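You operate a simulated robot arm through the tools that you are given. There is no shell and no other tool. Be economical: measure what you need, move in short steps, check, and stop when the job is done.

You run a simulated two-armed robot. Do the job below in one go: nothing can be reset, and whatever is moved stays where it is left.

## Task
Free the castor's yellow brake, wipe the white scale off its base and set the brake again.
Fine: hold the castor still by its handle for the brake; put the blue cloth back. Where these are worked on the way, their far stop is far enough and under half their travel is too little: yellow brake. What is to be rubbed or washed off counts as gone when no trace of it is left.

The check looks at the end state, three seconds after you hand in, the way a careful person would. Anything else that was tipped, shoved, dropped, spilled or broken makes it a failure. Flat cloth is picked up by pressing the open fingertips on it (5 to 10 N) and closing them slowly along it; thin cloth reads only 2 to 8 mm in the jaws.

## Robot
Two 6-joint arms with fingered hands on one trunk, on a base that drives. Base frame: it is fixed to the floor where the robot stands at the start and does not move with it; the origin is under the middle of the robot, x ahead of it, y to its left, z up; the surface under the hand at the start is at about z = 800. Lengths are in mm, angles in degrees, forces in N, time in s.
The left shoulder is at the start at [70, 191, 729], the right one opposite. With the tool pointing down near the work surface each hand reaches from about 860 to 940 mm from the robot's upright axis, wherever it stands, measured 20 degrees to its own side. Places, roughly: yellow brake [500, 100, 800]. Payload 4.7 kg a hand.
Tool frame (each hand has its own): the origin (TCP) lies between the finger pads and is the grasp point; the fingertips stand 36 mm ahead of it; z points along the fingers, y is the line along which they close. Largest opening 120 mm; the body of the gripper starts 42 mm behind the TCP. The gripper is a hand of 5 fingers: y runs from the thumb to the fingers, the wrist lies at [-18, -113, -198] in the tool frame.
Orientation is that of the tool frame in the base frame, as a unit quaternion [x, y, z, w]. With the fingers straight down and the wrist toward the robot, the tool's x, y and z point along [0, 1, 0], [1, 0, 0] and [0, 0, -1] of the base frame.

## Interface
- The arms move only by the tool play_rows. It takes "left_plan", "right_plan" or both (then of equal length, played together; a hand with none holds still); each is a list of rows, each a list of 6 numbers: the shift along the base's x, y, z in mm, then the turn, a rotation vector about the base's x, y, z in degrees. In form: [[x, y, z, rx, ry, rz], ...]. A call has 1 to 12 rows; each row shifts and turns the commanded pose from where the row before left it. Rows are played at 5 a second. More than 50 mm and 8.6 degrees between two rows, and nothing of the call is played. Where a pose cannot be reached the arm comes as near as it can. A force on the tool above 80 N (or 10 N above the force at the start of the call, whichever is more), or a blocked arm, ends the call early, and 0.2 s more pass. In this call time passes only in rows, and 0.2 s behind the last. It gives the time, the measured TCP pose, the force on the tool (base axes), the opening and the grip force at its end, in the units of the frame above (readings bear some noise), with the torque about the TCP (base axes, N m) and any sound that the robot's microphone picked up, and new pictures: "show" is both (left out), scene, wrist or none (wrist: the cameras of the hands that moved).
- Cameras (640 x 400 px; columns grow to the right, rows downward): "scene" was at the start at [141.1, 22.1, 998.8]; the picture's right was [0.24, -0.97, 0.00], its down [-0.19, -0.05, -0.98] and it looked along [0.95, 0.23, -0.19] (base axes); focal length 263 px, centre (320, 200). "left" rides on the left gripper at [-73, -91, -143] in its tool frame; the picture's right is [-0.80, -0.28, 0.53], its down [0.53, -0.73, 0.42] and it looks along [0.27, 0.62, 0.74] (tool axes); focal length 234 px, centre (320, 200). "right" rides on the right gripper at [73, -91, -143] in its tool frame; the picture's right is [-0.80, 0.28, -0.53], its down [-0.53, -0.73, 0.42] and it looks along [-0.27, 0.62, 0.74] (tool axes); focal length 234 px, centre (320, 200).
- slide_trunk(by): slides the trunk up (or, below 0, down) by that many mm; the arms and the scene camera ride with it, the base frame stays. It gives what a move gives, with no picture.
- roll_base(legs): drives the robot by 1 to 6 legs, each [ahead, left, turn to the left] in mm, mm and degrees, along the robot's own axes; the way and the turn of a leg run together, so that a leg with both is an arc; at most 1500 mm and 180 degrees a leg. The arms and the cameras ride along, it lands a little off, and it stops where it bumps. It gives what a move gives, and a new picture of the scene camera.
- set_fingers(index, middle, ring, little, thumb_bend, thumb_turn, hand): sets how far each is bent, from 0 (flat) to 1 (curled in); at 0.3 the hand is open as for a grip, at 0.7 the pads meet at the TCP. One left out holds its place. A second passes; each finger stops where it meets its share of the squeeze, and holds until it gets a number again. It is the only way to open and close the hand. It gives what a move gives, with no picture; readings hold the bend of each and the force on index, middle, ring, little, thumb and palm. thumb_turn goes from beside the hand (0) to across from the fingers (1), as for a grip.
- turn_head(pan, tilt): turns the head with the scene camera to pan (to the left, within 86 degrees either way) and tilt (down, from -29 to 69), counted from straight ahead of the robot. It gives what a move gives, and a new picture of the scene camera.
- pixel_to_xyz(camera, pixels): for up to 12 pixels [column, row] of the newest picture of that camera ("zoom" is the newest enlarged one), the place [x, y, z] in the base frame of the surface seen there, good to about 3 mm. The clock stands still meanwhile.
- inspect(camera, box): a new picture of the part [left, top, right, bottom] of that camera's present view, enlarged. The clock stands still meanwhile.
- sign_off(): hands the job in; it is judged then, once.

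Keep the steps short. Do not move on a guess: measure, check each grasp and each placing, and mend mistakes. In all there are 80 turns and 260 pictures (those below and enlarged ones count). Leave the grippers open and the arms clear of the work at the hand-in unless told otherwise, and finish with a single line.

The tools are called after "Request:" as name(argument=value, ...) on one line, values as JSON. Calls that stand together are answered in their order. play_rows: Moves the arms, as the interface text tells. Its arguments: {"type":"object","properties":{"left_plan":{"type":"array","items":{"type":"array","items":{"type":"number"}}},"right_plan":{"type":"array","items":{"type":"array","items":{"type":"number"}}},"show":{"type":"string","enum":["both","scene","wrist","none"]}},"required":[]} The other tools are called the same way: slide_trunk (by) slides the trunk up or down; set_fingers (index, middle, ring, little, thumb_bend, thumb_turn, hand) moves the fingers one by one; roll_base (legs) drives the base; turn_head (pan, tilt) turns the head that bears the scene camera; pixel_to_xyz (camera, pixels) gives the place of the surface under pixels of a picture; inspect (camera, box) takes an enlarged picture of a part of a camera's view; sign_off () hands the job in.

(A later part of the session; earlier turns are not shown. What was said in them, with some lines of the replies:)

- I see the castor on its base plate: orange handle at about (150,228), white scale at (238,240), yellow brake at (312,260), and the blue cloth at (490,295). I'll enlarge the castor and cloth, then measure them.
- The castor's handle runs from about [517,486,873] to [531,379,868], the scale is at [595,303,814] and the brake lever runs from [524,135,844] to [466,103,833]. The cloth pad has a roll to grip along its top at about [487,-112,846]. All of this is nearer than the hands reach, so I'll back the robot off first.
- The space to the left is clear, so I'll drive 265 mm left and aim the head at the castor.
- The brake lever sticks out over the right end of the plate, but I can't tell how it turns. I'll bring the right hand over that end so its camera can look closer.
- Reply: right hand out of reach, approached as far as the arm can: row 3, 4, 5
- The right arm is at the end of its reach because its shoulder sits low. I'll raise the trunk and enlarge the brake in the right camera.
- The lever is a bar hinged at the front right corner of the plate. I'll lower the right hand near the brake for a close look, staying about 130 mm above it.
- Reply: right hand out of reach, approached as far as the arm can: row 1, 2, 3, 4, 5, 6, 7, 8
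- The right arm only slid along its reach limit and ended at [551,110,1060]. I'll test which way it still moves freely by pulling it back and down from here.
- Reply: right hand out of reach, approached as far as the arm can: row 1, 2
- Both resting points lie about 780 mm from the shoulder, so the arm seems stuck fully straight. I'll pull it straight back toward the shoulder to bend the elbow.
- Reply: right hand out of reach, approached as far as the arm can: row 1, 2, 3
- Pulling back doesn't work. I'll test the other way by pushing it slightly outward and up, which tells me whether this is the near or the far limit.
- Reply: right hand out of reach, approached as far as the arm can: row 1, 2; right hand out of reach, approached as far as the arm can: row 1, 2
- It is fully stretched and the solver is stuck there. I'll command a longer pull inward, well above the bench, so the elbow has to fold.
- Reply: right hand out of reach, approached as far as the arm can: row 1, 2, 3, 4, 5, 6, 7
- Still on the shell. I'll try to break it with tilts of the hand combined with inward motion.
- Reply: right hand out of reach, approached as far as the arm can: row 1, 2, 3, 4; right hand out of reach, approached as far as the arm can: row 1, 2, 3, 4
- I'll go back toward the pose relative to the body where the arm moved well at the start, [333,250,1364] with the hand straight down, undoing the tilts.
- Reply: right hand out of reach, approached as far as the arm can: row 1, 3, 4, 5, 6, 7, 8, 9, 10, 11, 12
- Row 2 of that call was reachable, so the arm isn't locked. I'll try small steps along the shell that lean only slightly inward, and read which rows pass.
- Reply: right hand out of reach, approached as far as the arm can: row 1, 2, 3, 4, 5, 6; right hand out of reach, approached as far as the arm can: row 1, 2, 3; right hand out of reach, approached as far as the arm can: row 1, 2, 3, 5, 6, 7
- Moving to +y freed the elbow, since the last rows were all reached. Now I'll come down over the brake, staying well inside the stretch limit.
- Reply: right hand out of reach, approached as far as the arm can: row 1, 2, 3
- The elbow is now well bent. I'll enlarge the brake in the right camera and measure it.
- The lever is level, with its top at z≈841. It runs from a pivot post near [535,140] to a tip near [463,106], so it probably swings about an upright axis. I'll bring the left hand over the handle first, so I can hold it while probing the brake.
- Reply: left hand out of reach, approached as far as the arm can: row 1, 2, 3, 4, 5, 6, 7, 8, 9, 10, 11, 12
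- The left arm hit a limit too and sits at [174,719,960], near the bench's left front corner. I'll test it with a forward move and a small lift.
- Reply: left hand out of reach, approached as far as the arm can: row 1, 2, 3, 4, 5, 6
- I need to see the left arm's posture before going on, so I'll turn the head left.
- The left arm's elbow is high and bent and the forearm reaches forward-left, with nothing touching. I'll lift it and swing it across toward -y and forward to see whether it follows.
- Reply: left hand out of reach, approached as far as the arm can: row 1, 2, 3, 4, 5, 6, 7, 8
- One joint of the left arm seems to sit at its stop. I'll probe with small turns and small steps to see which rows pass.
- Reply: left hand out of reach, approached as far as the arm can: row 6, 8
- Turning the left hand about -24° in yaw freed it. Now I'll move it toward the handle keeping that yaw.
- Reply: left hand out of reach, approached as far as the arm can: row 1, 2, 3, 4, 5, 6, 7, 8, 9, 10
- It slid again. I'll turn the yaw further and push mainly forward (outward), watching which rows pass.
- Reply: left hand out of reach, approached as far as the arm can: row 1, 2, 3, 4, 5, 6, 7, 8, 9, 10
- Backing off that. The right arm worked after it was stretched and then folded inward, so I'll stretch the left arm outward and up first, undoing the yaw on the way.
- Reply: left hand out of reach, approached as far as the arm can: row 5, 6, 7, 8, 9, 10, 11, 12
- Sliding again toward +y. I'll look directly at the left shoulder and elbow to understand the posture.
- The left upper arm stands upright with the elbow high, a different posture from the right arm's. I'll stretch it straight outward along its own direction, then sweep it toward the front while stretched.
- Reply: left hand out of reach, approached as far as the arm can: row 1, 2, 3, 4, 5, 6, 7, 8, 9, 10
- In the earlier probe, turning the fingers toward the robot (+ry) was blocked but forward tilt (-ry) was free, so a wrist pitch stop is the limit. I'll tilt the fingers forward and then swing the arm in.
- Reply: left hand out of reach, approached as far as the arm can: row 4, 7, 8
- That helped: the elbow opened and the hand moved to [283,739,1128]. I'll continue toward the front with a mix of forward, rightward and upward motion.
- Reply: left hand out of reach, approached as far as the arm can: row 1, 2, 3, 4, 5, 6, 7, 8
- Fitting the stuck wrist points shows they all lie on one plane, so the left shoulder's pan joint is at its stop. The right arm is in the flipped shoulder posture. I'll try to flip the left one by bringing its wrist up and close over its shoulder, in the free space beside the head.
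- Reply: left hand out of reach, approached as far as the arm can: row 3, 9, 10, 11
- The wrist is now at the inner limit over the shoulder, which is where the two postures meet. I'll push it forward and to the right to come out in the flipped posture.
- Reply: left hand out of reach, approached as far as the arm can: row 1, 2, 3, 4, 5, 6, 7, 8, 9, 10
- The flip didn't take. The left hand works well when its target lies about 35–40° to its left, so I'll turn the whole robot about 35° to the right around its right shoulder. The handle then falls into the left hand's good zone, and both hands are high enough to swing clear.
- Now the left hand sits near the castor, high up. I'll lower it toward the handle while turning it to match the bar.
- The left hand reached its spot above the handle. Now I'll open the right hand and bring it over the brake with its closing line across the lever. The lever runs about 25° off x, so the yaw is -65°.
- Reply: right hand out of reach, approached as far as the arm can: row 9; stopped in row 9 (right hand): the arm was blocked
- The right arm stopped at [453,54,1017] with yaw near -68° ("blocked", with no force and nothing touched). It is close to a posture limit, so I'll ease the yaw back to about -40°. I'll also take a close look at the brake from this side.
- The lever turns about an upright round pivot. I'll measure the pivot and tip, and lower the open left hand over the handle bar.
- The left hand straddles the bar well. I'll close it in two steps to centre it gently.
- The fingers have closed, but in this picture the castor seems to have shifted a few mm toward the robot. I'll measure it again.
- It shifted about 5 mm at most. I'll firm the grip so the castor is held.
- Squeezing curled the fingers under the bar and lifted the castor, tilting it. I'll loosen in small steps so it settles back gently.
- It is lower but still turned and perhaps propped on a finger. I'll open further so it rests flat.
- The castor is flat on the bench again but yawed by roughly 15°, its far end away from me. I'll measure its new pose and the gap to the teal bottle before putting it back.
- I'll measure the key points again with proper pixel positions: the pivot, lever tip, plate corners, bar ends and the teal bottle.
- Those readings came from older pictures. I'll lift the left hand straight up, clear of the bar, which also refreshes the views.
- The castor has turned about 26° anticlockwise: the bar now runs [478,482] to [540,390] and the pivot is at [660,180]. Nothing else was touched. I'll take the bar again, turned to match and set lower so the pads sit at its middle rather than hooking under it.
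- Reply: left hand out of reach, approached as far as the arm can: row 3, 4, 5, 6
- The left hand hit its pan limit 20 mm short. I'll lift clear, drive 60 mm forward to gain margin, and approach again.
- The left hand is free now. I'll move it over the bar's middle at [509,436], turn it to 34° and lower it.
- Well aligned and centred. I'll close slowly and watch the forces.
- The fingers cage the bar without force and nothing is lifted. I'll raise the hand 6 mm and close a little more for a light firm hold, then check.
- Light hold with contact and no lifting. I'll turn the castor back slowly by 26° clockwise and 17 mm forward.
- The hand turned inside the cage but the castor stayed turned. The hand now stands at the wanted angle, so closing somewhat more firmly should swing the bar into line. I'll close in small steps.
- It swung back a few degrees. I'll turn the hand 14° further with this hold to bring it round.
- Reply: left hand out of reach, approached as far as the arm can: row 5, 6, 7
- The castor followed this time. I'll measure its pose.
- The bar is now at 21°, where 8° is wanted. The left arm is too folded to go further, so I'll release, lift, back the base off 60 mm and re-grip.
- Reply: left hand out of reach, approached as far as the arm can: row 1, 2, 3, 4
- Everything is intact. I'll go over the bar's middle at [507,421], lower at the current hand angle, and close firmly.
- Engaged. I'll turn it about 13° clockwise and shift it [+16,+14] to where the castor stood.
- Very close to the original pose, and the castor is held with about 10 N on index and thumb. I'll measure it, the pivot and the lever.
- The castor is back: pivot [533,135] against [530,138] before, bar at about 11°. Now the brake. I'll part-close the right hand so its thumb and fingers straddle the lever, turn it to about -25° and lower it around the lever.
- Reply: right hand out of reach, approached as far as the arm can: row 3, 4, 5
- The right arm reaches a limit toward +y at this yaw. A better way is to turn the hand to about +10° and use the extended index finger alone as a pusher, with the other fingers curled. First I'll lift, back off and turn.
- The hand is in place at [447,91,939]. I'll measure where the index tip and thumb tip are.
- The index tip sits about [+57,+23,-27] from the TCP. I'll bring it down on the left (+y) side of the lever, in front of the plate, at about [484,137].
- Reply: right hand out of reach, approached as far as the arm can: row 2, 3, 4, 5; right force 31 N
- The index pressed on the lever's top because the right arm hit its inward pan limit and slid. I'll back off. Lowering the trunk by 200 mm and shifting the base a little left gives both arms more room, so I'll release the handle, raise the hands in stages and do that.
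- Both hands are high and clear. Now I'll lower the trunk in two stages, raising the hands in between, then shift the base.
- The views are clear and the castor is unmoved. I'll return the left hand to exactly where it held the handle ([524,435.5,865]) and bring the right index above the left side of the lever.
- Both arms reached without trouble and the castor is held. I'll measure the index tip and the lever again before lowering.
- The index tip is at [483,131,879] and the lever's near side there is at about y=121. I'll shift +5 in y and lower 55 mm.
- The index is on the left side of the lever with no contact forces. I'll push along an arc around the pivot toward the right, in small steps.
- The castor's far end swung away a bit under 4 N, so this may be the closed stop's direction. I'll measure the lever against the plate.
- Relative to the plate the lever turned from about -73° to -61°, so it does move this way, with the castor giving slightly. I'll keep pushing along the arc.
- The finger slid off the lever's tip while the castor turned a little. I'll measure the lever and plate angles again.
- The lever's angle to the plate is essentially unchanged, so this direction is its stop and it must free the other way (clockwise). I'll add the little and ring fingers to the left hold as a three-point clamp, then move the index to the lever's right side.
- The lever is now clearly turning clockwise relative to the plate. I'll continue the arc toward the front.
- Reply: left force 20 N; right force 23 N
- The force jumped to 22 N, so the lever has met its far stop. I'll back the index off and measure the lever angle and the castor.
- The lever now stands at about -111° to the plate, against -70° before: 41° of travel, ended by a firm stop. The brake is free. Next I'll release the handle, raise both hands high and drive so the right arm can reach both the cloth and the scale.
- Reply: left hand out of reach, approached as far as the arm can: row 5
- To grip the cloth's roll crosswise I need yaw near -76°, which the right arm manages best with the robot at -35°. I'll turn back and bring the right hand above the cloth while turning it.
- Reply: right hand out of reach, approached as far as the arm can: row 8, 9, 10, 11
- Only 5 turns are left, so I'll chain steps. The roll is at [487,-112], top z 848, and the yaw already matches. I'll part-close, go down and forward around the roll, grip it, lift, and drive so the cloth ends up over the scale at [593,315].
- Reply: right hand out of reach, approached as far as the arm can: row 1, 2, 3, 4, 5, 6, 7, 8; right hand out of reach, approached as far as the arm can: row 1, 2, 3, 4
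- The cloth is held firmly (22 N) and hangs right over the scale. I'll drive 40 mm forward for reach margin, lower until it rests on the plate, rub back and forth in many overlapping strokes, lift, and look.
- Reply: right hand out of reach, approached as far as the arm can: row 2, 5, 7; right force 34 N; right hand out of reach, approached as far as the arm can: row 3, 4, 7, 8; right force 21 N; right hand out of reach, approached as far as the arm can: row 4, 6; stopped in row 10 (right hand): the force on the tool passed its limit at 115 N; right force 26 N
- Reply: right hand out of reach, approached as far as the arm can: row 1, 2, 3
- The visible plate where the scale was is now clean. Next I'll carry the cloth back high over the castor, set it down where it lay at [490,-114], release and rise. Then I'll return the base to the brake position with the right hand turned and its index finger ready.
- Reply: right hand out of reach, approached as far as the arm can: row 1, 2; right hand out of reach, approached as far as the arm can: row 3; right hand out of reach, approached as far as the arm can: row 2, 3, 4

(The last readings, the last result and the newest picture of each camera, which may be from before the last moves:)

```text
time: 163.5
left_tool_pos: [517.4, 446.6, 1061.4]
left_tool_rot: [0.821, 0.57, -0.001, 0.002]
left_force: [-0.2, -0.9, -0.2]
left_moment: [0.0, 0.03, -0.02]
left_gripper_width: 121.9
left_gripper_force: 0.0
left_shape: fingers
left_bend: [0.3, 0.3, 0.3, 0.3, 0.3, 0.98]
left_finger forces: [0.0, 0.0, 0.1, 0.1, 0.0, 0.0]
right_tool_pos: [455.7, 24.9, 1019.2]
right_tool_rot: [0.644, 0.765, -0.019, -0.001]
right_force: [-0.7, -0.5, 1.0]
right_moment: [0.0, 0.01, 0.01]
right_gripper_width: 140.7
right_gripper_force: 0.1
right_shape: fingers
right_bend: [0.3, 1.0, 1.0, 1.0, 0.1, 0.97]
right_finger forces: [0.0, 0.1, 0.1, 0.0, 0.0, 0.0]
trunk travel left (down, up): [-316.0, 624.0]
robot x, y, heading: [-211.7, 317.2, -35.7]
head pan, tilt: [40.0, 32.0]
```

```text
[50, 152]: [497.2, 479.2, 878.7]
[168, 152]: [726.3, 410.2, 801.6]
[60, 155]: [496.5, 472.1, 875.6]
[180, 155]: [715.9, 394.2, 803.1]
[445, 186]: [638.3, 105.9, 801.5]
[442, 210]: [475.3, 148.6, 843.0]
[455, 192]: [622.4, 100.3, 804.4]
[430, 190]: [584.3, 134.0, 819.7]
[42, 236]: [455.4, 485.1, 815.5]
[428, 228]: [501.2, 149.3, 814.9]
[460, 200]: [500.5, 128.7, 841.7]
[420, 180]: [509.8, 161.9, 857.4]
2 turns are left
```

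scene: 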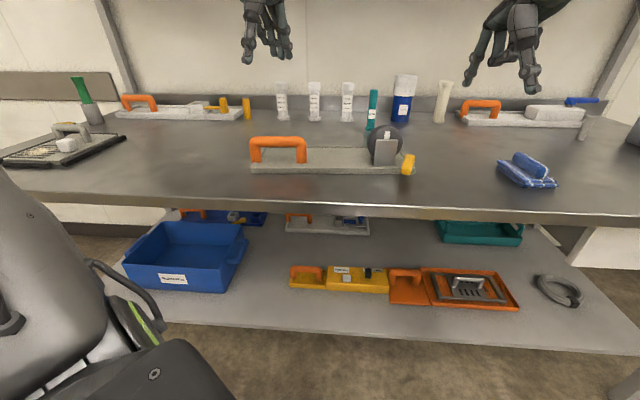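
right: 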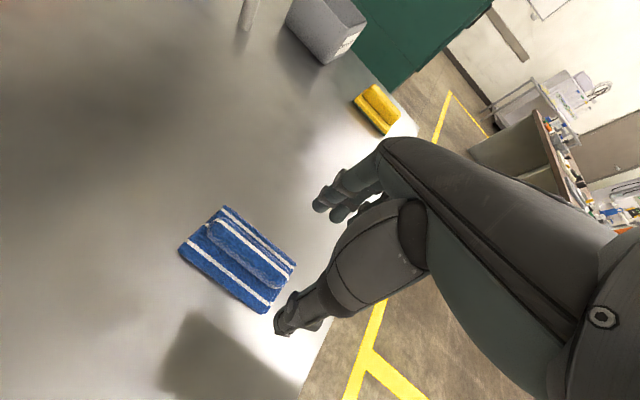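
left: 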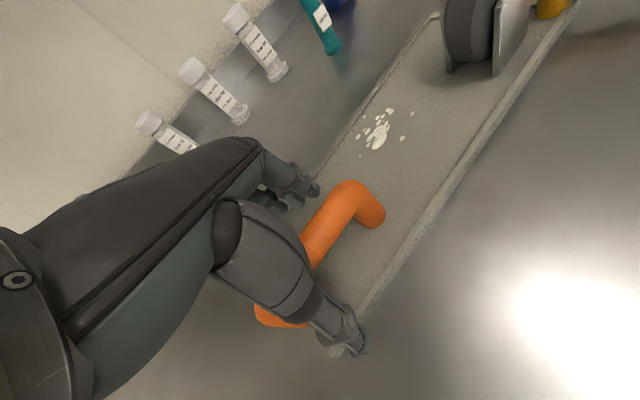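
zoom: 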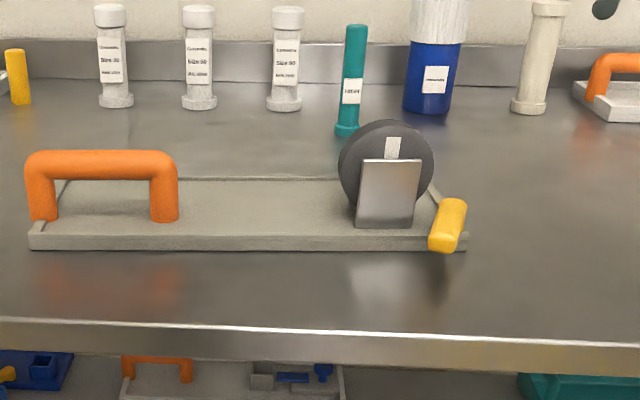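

The plate is clean, the cloth is back at about [478,-132], and the castor lies close to its start. Now I'll set the brake again: grip the handle, bring the index down on the lever's front-left side at about [474,164], and push it anticlockwise along its arc to the stop. Then I'll lift the finger and look.

Request:
play_rows(left_plan=[[0, -6, -40, 0, 0, 0], [0, -6, -45, 0, 0, 0], [-1, -5, -45, 0, 0, 0], [0, 0, -45, 0, 0, 0], [0, 0, -20, 0, 0, 0]], right_plan=[[-8, 24, -10, 0, 0, 0], [-8, 24, -10, 0, 0, 0], [-8, 24, -10, 0, 0, 0], [-8, 24, -10, 0, 0, 0], [-8, 24, -10, 0, 0, 0]], show="none")

Request:
set_fingers(hand="left", index=0.74, middle=0.72, ring=0.77, little=0.8, thumb_bend=0.73)

Request:
play_rows(right_plan=[[0, 0, -30, 0, 0, 0], [0, 0, -30, 0, 0, 0], [0, 0, -30, 0, 0, 0], [0, 0, -30, 0, 0, 0], [0, 0, -3, 0, 0, 0]], show="wrist")

Request:
play_rows(right_plan=[[-2.5, -6, 0, 0, 0, 0], [-2.5, -6, 0, 0, 0, 0], [-1.5, -4.5, 0, 0, 0, 0], [-1.5, -4.5, 0, 0, 0, 0], [-1, -4.5, 0, 0, 0, 0], [-1, -4.5, 0, 0, 0, 0], [0, -5, 0, 0, 0, 0], [0, -5, 0, 0, 0, 0], [1, -5, 0, 0, 0, 0], [1, -5, 0, 0, 0, 0]], show="wrist")

Request:
inspect(camera="scene", box=[240, 80, 480, 230])

Request:
play_rows(right_plan=[[2, -5, 0, 0, 0, 0], [2.5, -5, 0, 0, 0, 0]], show="wrist")

Request:
play_rows(right_plan=[[-3, 6, 0, 0, 0, 0], [0, 3, 25, 0, 0, 0], [0, 0, 35, 0, 0, 0], [0, 0, 35, 0, 0, 0]], show="wrist")

Request:
inspect(camera="scene", box=[240, 80, 480, 230])

```text
time: 164.7
left_tool_pos: [515.5, 429.7, 866.2]
left_tool_rot: [0.822, 0.57, -0.001, 0.002]
left_force: [0.3, -0.6, 0.6]
left_moment: [-0.01, -0.01, 0.0]
left_gripper_width: 121.9
left_gripper_force: 0.1
left_shape: fingers
left_bend: [0.3, 0.3, 0.3, 0.3, 0.3, 0.98]
left_finger forces: [0.1, 0.0, 0.0, 0.0, 0.0, 0.0]
right_tool_pos: [414.1, 145.2, 969.4]
right_tool_rot: [0.645, 0.764, -0.019, -0.001]
right_force: [-0.1, -0.2, -0.4]
right_moment: [-0.02, -0.03, 0.02]
right_gripper_width: 140.4
right_gripper_force: 0.1
right_shape: fingers
right_bend: [0.3, 1.0, 1.0, 1.0, 0.1, 0.98]
right_finger forces: [0.0, 0.0, 0.1, 0.0, 0.0, 0.2]
trunk travel left (down, up): [-316.0, 624.0]
robot x, y, heading: [-209.4, 316.9, -35.7]
head pan, tilt: [40.0, 32.0]
```

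```text
time: 165.7
left_tool_pos: [515.6, 427.8, 867.1]
left_tool_rot: [0.822, 0.57, -0.001, 0.002]
left_force: [-0.5, -0.3, -1.1]
left_moment: [-0.32, 0.14, -0.3]
left_gripper_width: 4.0
left_gripper_force: 14.7
left_shape: fingers
left_bend: [0.74, 0.72, 0.76, 0.79, 0.69, 0.96]
left_finger forces: [5.0, 0.1, 4.6, 6.3, 13.5, 0.1]
right_tool_pos: [415.3, 144.8, 968.9]
right_tool_rot: [0.644, 0.765, -0.017, -0.002]
right_force: [0.0, 0.5, 0.5]
right_moment: [0.0, 0.02, -0.04]
right_gripper_width: 140.7
right_gripper_force: 0.1
right_shape: fingers
right_bend: [0.3, 1.0, 1.0, 1.0, 0.1, 0.98]
right_finger forces: [0.0, 0.0, 0.0, 0.0, 0.0, 0.0]
trunk travel left (down, up): [-316.0, 624.0]
robot x, y, heading: [-211.9, 321.0, -35.8]
head pan, tilt: [40.0, 32.0]
```

```text
time: 166.9
left_tool_pos: [516.2, 428.8, 867.6]
left_tool_rot: [0.821, 0.57, -0.001, 0.002]
left_force: [-0.5, 0.0, -2.8]
left_moment: [-0.27, 0.16, -0.22]
left_gripper_width: 3.9
left_gripper_force: 14.7
left_shape: fingers
left_bend: [0.74, 0.72, 0.76, 0.79, 0.69, 0.96]
left_finger forces: [5.7, 0.0, 4.5, 5.6, 13.1, 0.0]
right_tool_pos: [418.5, 145.4, 847.2]
right_tool_rot: [0.644, 0.765, -0.018, 0.0]
right_force: [-1.4, -0.5, 7.9]
right_moment: [0.17, -0.49, 0.06]
right_gripper_width: 142.0
right_gripper_force: 3.8
right_shape: fingers
right_bend: [0.3, 1.0, 1.0, 1.0, 0.1, 0.98]
right_finger forces: [7.8, 0.1, 0.0, 0.1, 0.0, 0.0]
right hand out of reach, approached as far as the arm can: row 1
trunk travel left (down, up): [-316.0, 624.0]
robot x, y, heading: [-208.8, 318.6, -35.8]
head pan, tilt: [40.0, 32.0]
```

right: 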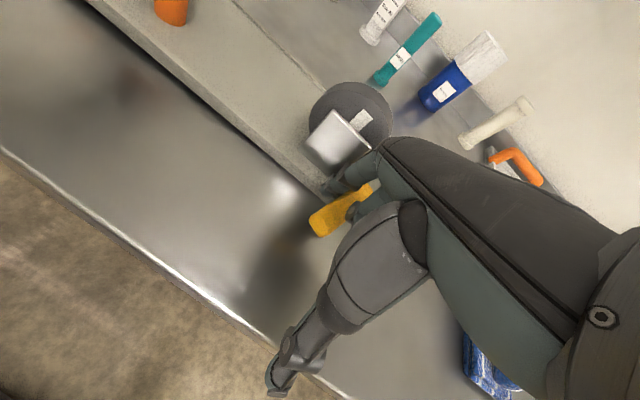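

```text
time: 169.1
left_tool_pos: [517.8, 429.6, 866.4]
left_tool_rot: [0.822, 0.57, -0.001, 0.002]
left_force: [-2.0, -16.1, -2.8]
left_moment: [-0.05, 0.04, -0.06]
left_gripper_width: 4.6
left_gripper_force: 14.0
left_shape: fingers
left_bend: [0.74, 0.72, 0.76, 0.79, 0.7, 0.93]
left_finger forces: [5.1, 0.0, 3.1, 4.7, 14.4, 0.1]
right_tool_pos: [420.0, 94.6, 844.3]
right_tool_rot: [0.645, 0.764, -0.019, -0.001]
right_force: [1.9, 15.7, -0.2]
right_moment: [0.1, -0.02, 0.87]
right_gripper_width: 146.2
right_gripper_force: 6.4
right_shape: fingers
right_bend: [0.27, 1.0, 1.0, 1.0, 0.1, 0.98]
right_finger forces: [12.6, 0.1, 0.1, 0.0, 0.0, 0.0]
right hand out of reach, approached as far as the arm can: row 2, 4
trunk travel left (down, up): [-316.0, 624.0]
robot x, y, heading: [-210.2, 316.7, -35.4]
head pan, tilt: [40.0, 32.0]
```

right: 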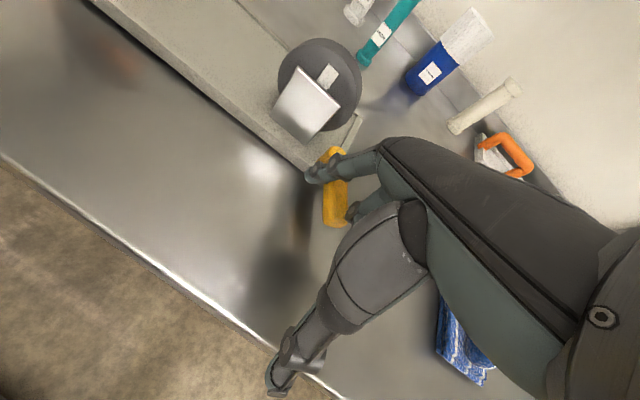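

```text
2.67 times, centred on (360, 155) of scene
```

zoom: 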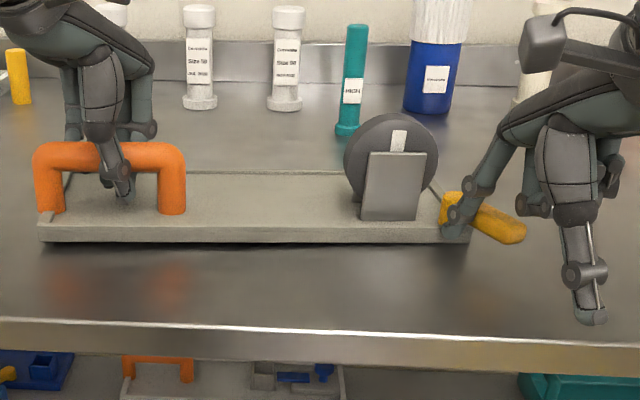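

```text
time: 169.7
left_tool_pos: [516.8, 429.4, 866.1]
left_tool_rot: [0.822, 0.57, 0.0, 0.002]
left_force: [-2.3, -17.7, -2.4]
left_moment: [0.03, 0.03, -0.01]
left_gripper_width: 4.4
left_gripper_force: 13.2
left_shape: fingers
left_bend: [0.74, 0.72, 0.76, 0.79, 0.7, 0.93]
left_finger forces: [5.2, 0.0, 2.8, 4.1, 14.7, 0.0]
right_tool_pos: [426.2, 84.4, 845.5]
right_tool_rot: [0.645, 0.764, -0.018, -0.002]
right_force: [1.8, 17.3, 0.4]
right_moment: [0.07, -0.01, 0.85]
right_gripper_width: 146.1
right_gripper_force: 6.6
right_shape: fingers
right_bend: [0.27, 1.0, 1.0, 1.0, 0.1, 0.98]
right_finger forces: [13.8, 0.1, 0.0, 0.1, 0.0, 0.0]
trunk travel left (down, up): [-316.0, 624.0]
robot x, y, heading: [-209.1, 317.7, -35.6]
head pan, tilt: [40.0, 32.0]
```

right: 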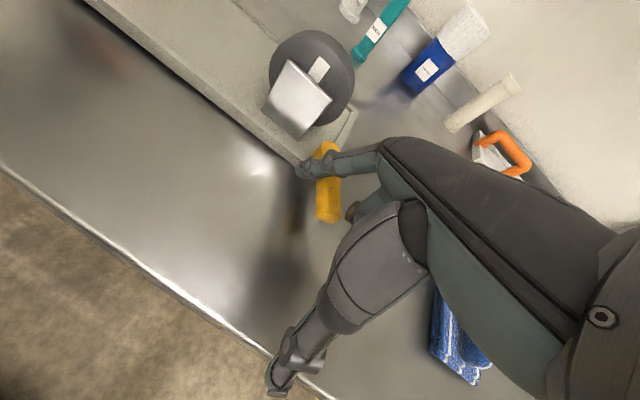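

```text
time: 170.7
left_tool_pos: [517.6, 428.6, 866.0]
left_tool_rot: [0.822, 0.57, 0.0, 0.002]
left_force: [0.8, 0.8, -2.0]
left_moment: [0.05, -0.01, 0.11]
left_gripper_width: 4.5
left_gripper_force: 14.6
left_shape: fingers
left_bend: [0.74, 0.72, 0.76, 0.8, 0.7, 0.93]
left_finger forces: [9.8, 0.0, 2.9, 2.5, 14.7, 0.1]
right_tool_pos: [421.4, 95.1, 941.4]
right_tool_rot: [0.645, 0.764, -0.018, -0.001]
right_force: [-0.4, 0.6, 0.4]
right_moment: [0.0, 0.01, 0.03]
right_gripper_width: 140.4
right_gripper_force: 0.1
right_shape: fingers
right_bend: [0.3, 1.0, 1.0, 1.0, 0.1, 0.98]
right_finger forces: [0.0, 0.1, 0.0, 0.0, 0.1, 0.0]
trunk travel left (down, up): [-316.0, 624.0]
robot x, y, heading: [-210.5, 317.6, -35.7]
head pan, tilt: [40.0, 32.0]
```

right: 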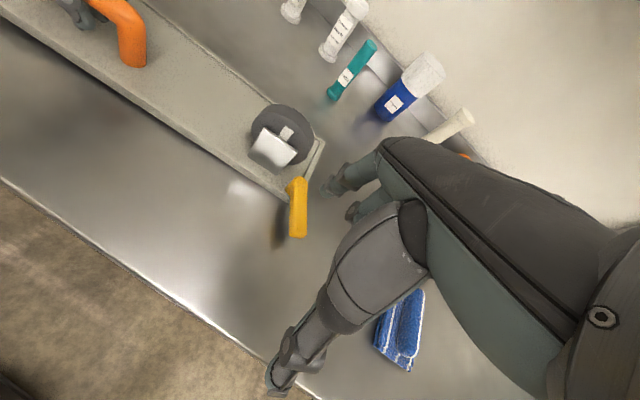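

```text
2.67 times, centred on (360, 155) of scene
1 turns are left
```

zoom: 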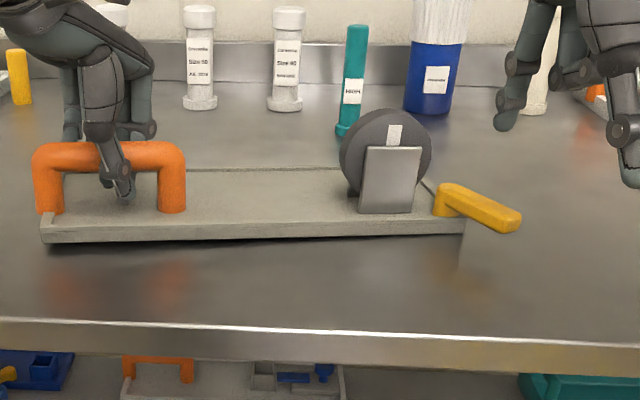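

The lever is back at its original angle against the stop (17 N) and the castor is in place. Last, I'll release the handle gently, raise the hands, open both and hand in.

Request:
set_fingers(hand="left", index=0.66, middle=0.66, ring=0.66, little=0.66, thumb_bend=0.66)

Request:
set_fingers(hand="left", index=0.3, middle=0.3, ring=0.3, little=0.3, thumb_bend=0.3)

Request:
play_rows(left_plan=[[0, 0, 30, 0, 0, 0], [0, 0, 40, 0, 0, 0], [0, 0, 45, 0, 0, 0], [0, 0, 45, 0, 0, 0]], right_plan=[[0, -15, 25, 0, 0, 0], [0, -15, 25, 0, 0, 0], [0, -15, 25, 0, 0, 0], [0, -15, 25, 0, 0, 0]], show="none")

Request:
set_fingers(hand="right", index=0.3, middle=0.3, ring=0.3, little=0.3, thumb_bend=0.3)

Request:
sign_off()

```text
time: 171.7
left_tool_pos: [518.0, 428.8, 864.7]
left_tool_rot: [0.822, 0.57, 0.0, 0.002]
left_force: [0.6, 1.0, -2.3]
left_moment: [0.03, 0.02, 0.06]
left_gripper_width: 18.1
left_gripper_force: 1.7
left_shape: fingers
left_bend: [0.65, 0.66, 0.66, 0.66, 0.65, 0.97]
left_finger forces: [2.3, 0.1, 0.0, 0.0, 1.9, 0.0]
right_tool_pos: [422.1, 93.8, 939.9]
right_tool_rot: [0.645, 0.764, -0.018, -0.001]
right_force: [-0.5, -0.9, 0.2]
right_moment: [0.0, 0.0, 0.03]
right_gripper_width: 140.7
right_gripper_force: 0.2
right_shape: fingers
right_bend: [0.3, 1.0, 1.0, 1.0, 0.1, 0.98]
right_finger forces: [0.1, 0.0, 0.0, 0.0, 0.1, 0.1]
trunk travel left (down, up): [-316.0, 624.0]
robot x, y, heading: [-210.8, 320.5, -35.8]
head pan, tilt: [40.0, 32.0]
```

```text
time: 172.7
left_tool_pos: [518.5, 428.3, 866.4]
left_tool_rot: [0.821, 0.571, -0.001, 0.002]
left_force: [-0.4, 0.3, 0.7]
left_moment: [-0.01, -0.04, -0.01]
left_gripper_width: 122.0
left_gripper_force: 0.0
left_shape: fingers
left_bend: [0.3, 0.3, 0.3, 0.3, 0.3, 0.97]
left_finger forces: [0.0, 0.0, 0.0, 0.0, 0.0, 0.1]
right_tool_pos: [422.3, 93.5, 939.6]
right_tool_rot: [0.644, 0.765, -0.019, -0.001]
right_force: [1.0, -0.3, -0.1]
right_moment: [-0.02, -0.02, 0.03]
right_gripper_width: 140.7
right_gripper_force: 0.1
right_shape: fingers
right_bend: [0.3, 1.0, 1.0, 1.0, 0.1, 0.98]
right_finger forces: [0.0, 0.1, 0.0, 0.0, 0.1, 0.1]
trunk travel left (down, up): [-316.0, 624.0]
robot x, y, heading: [-210.0, 323.8, -35.7]
head pan, tilt: [40.0, 32.0]
```

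```text
time: 173.7
left_tool_pos: [514.7, 429.3, 1027.0]
left_tool_rot: [0.822, 0.569, 0.001, 0.003]
left_force: [-1.0, 1.0, -0.7]
left_moment: [0.03, -0.02, 0.0]
left_gripper_width: 121.9
left_gripper_force: 0.0
left_shape: fingers
left_bend: [0.3, 0.3, 0.3, 0.3, 0.3, 0.97]
left_finger forces: [0.0, 0.0, 0.0, 0.0, 0.0, 0.0]
right_tool_pos: [422.3, 33.3, 1042.5]
right_tool_rot: [0.645, 0.764, -0.018, -0.001]
right_force: [-0.3, -0.7, 0.1]
right_moment: [0.01, 0.0, -0.01]
right_gripper_width: 140.7
right_gripper_force: 0.0
right_shape: fingers
right_bend: [0.3, 1.0, 1.0, 1.0, 0.1, 0.98]
right_finger forces: [0.0, 0.0, 0.0, 0.1, 0.0, 0.1]
trunk travel left (down, up): [-316.0, 624.0]
robot x, y, heading: [-207.1, 319.4, -35.6]
head pan, tilt: [40.0, 32.0]
```

```text
time: 174.7
left_tool_pos: [516.4, 427.5, 1025.9]
left_tool_rot: [0.822, 0.57, -0.001, 0.001]
left_force: [-0.2, 0.0, -0.3]
left_moment: [0.02, 0.0, -0.02]
left_gripper_width: 122.0
left_gripper_force: 0.0
left_shape: fingers
left_bend: [0.3, 0.3, 0.3, 0.3, 0.3, 0.97]
left_finger forces: [0.0, 0.0, 0.1, 0.1, 0.0, 0.1]
right_tool_pos: [422.8, 33.4, 1042.8]
right_tool_rot: [0.645, 0.764, -0.018, 0.0]
right_force: [-1.1, 1.1, 0.7]
right_moment: [0.03, -0.01, 0.0]
right_gripper_width: 122.8
right_gripper_force: 0.1
right_shape: fingers
right_bend: [0.3, 0.3, 0.3, 0.3, 0.3, 0.98]
right_finger forces: [0.1, 0.1, 0.1, 0.1, 0.1, 0.0]
trunk travel left (down, up): [-316.0, 624.0]
robot x, y, heading: [-208.4, 320.7, -35.6]
head pan, tilt: [40.0, 32.0]
```

```text
The job is handed in.
```

Handed in: the brake was freed and set again to its stop, no scale shows on the base, and the cloth is back about 20 mm from its old spot; an early over-tight grip lifted and turned the castor, which I put back to within about 25 mm and a few degrees, and I took no picture after the final release.
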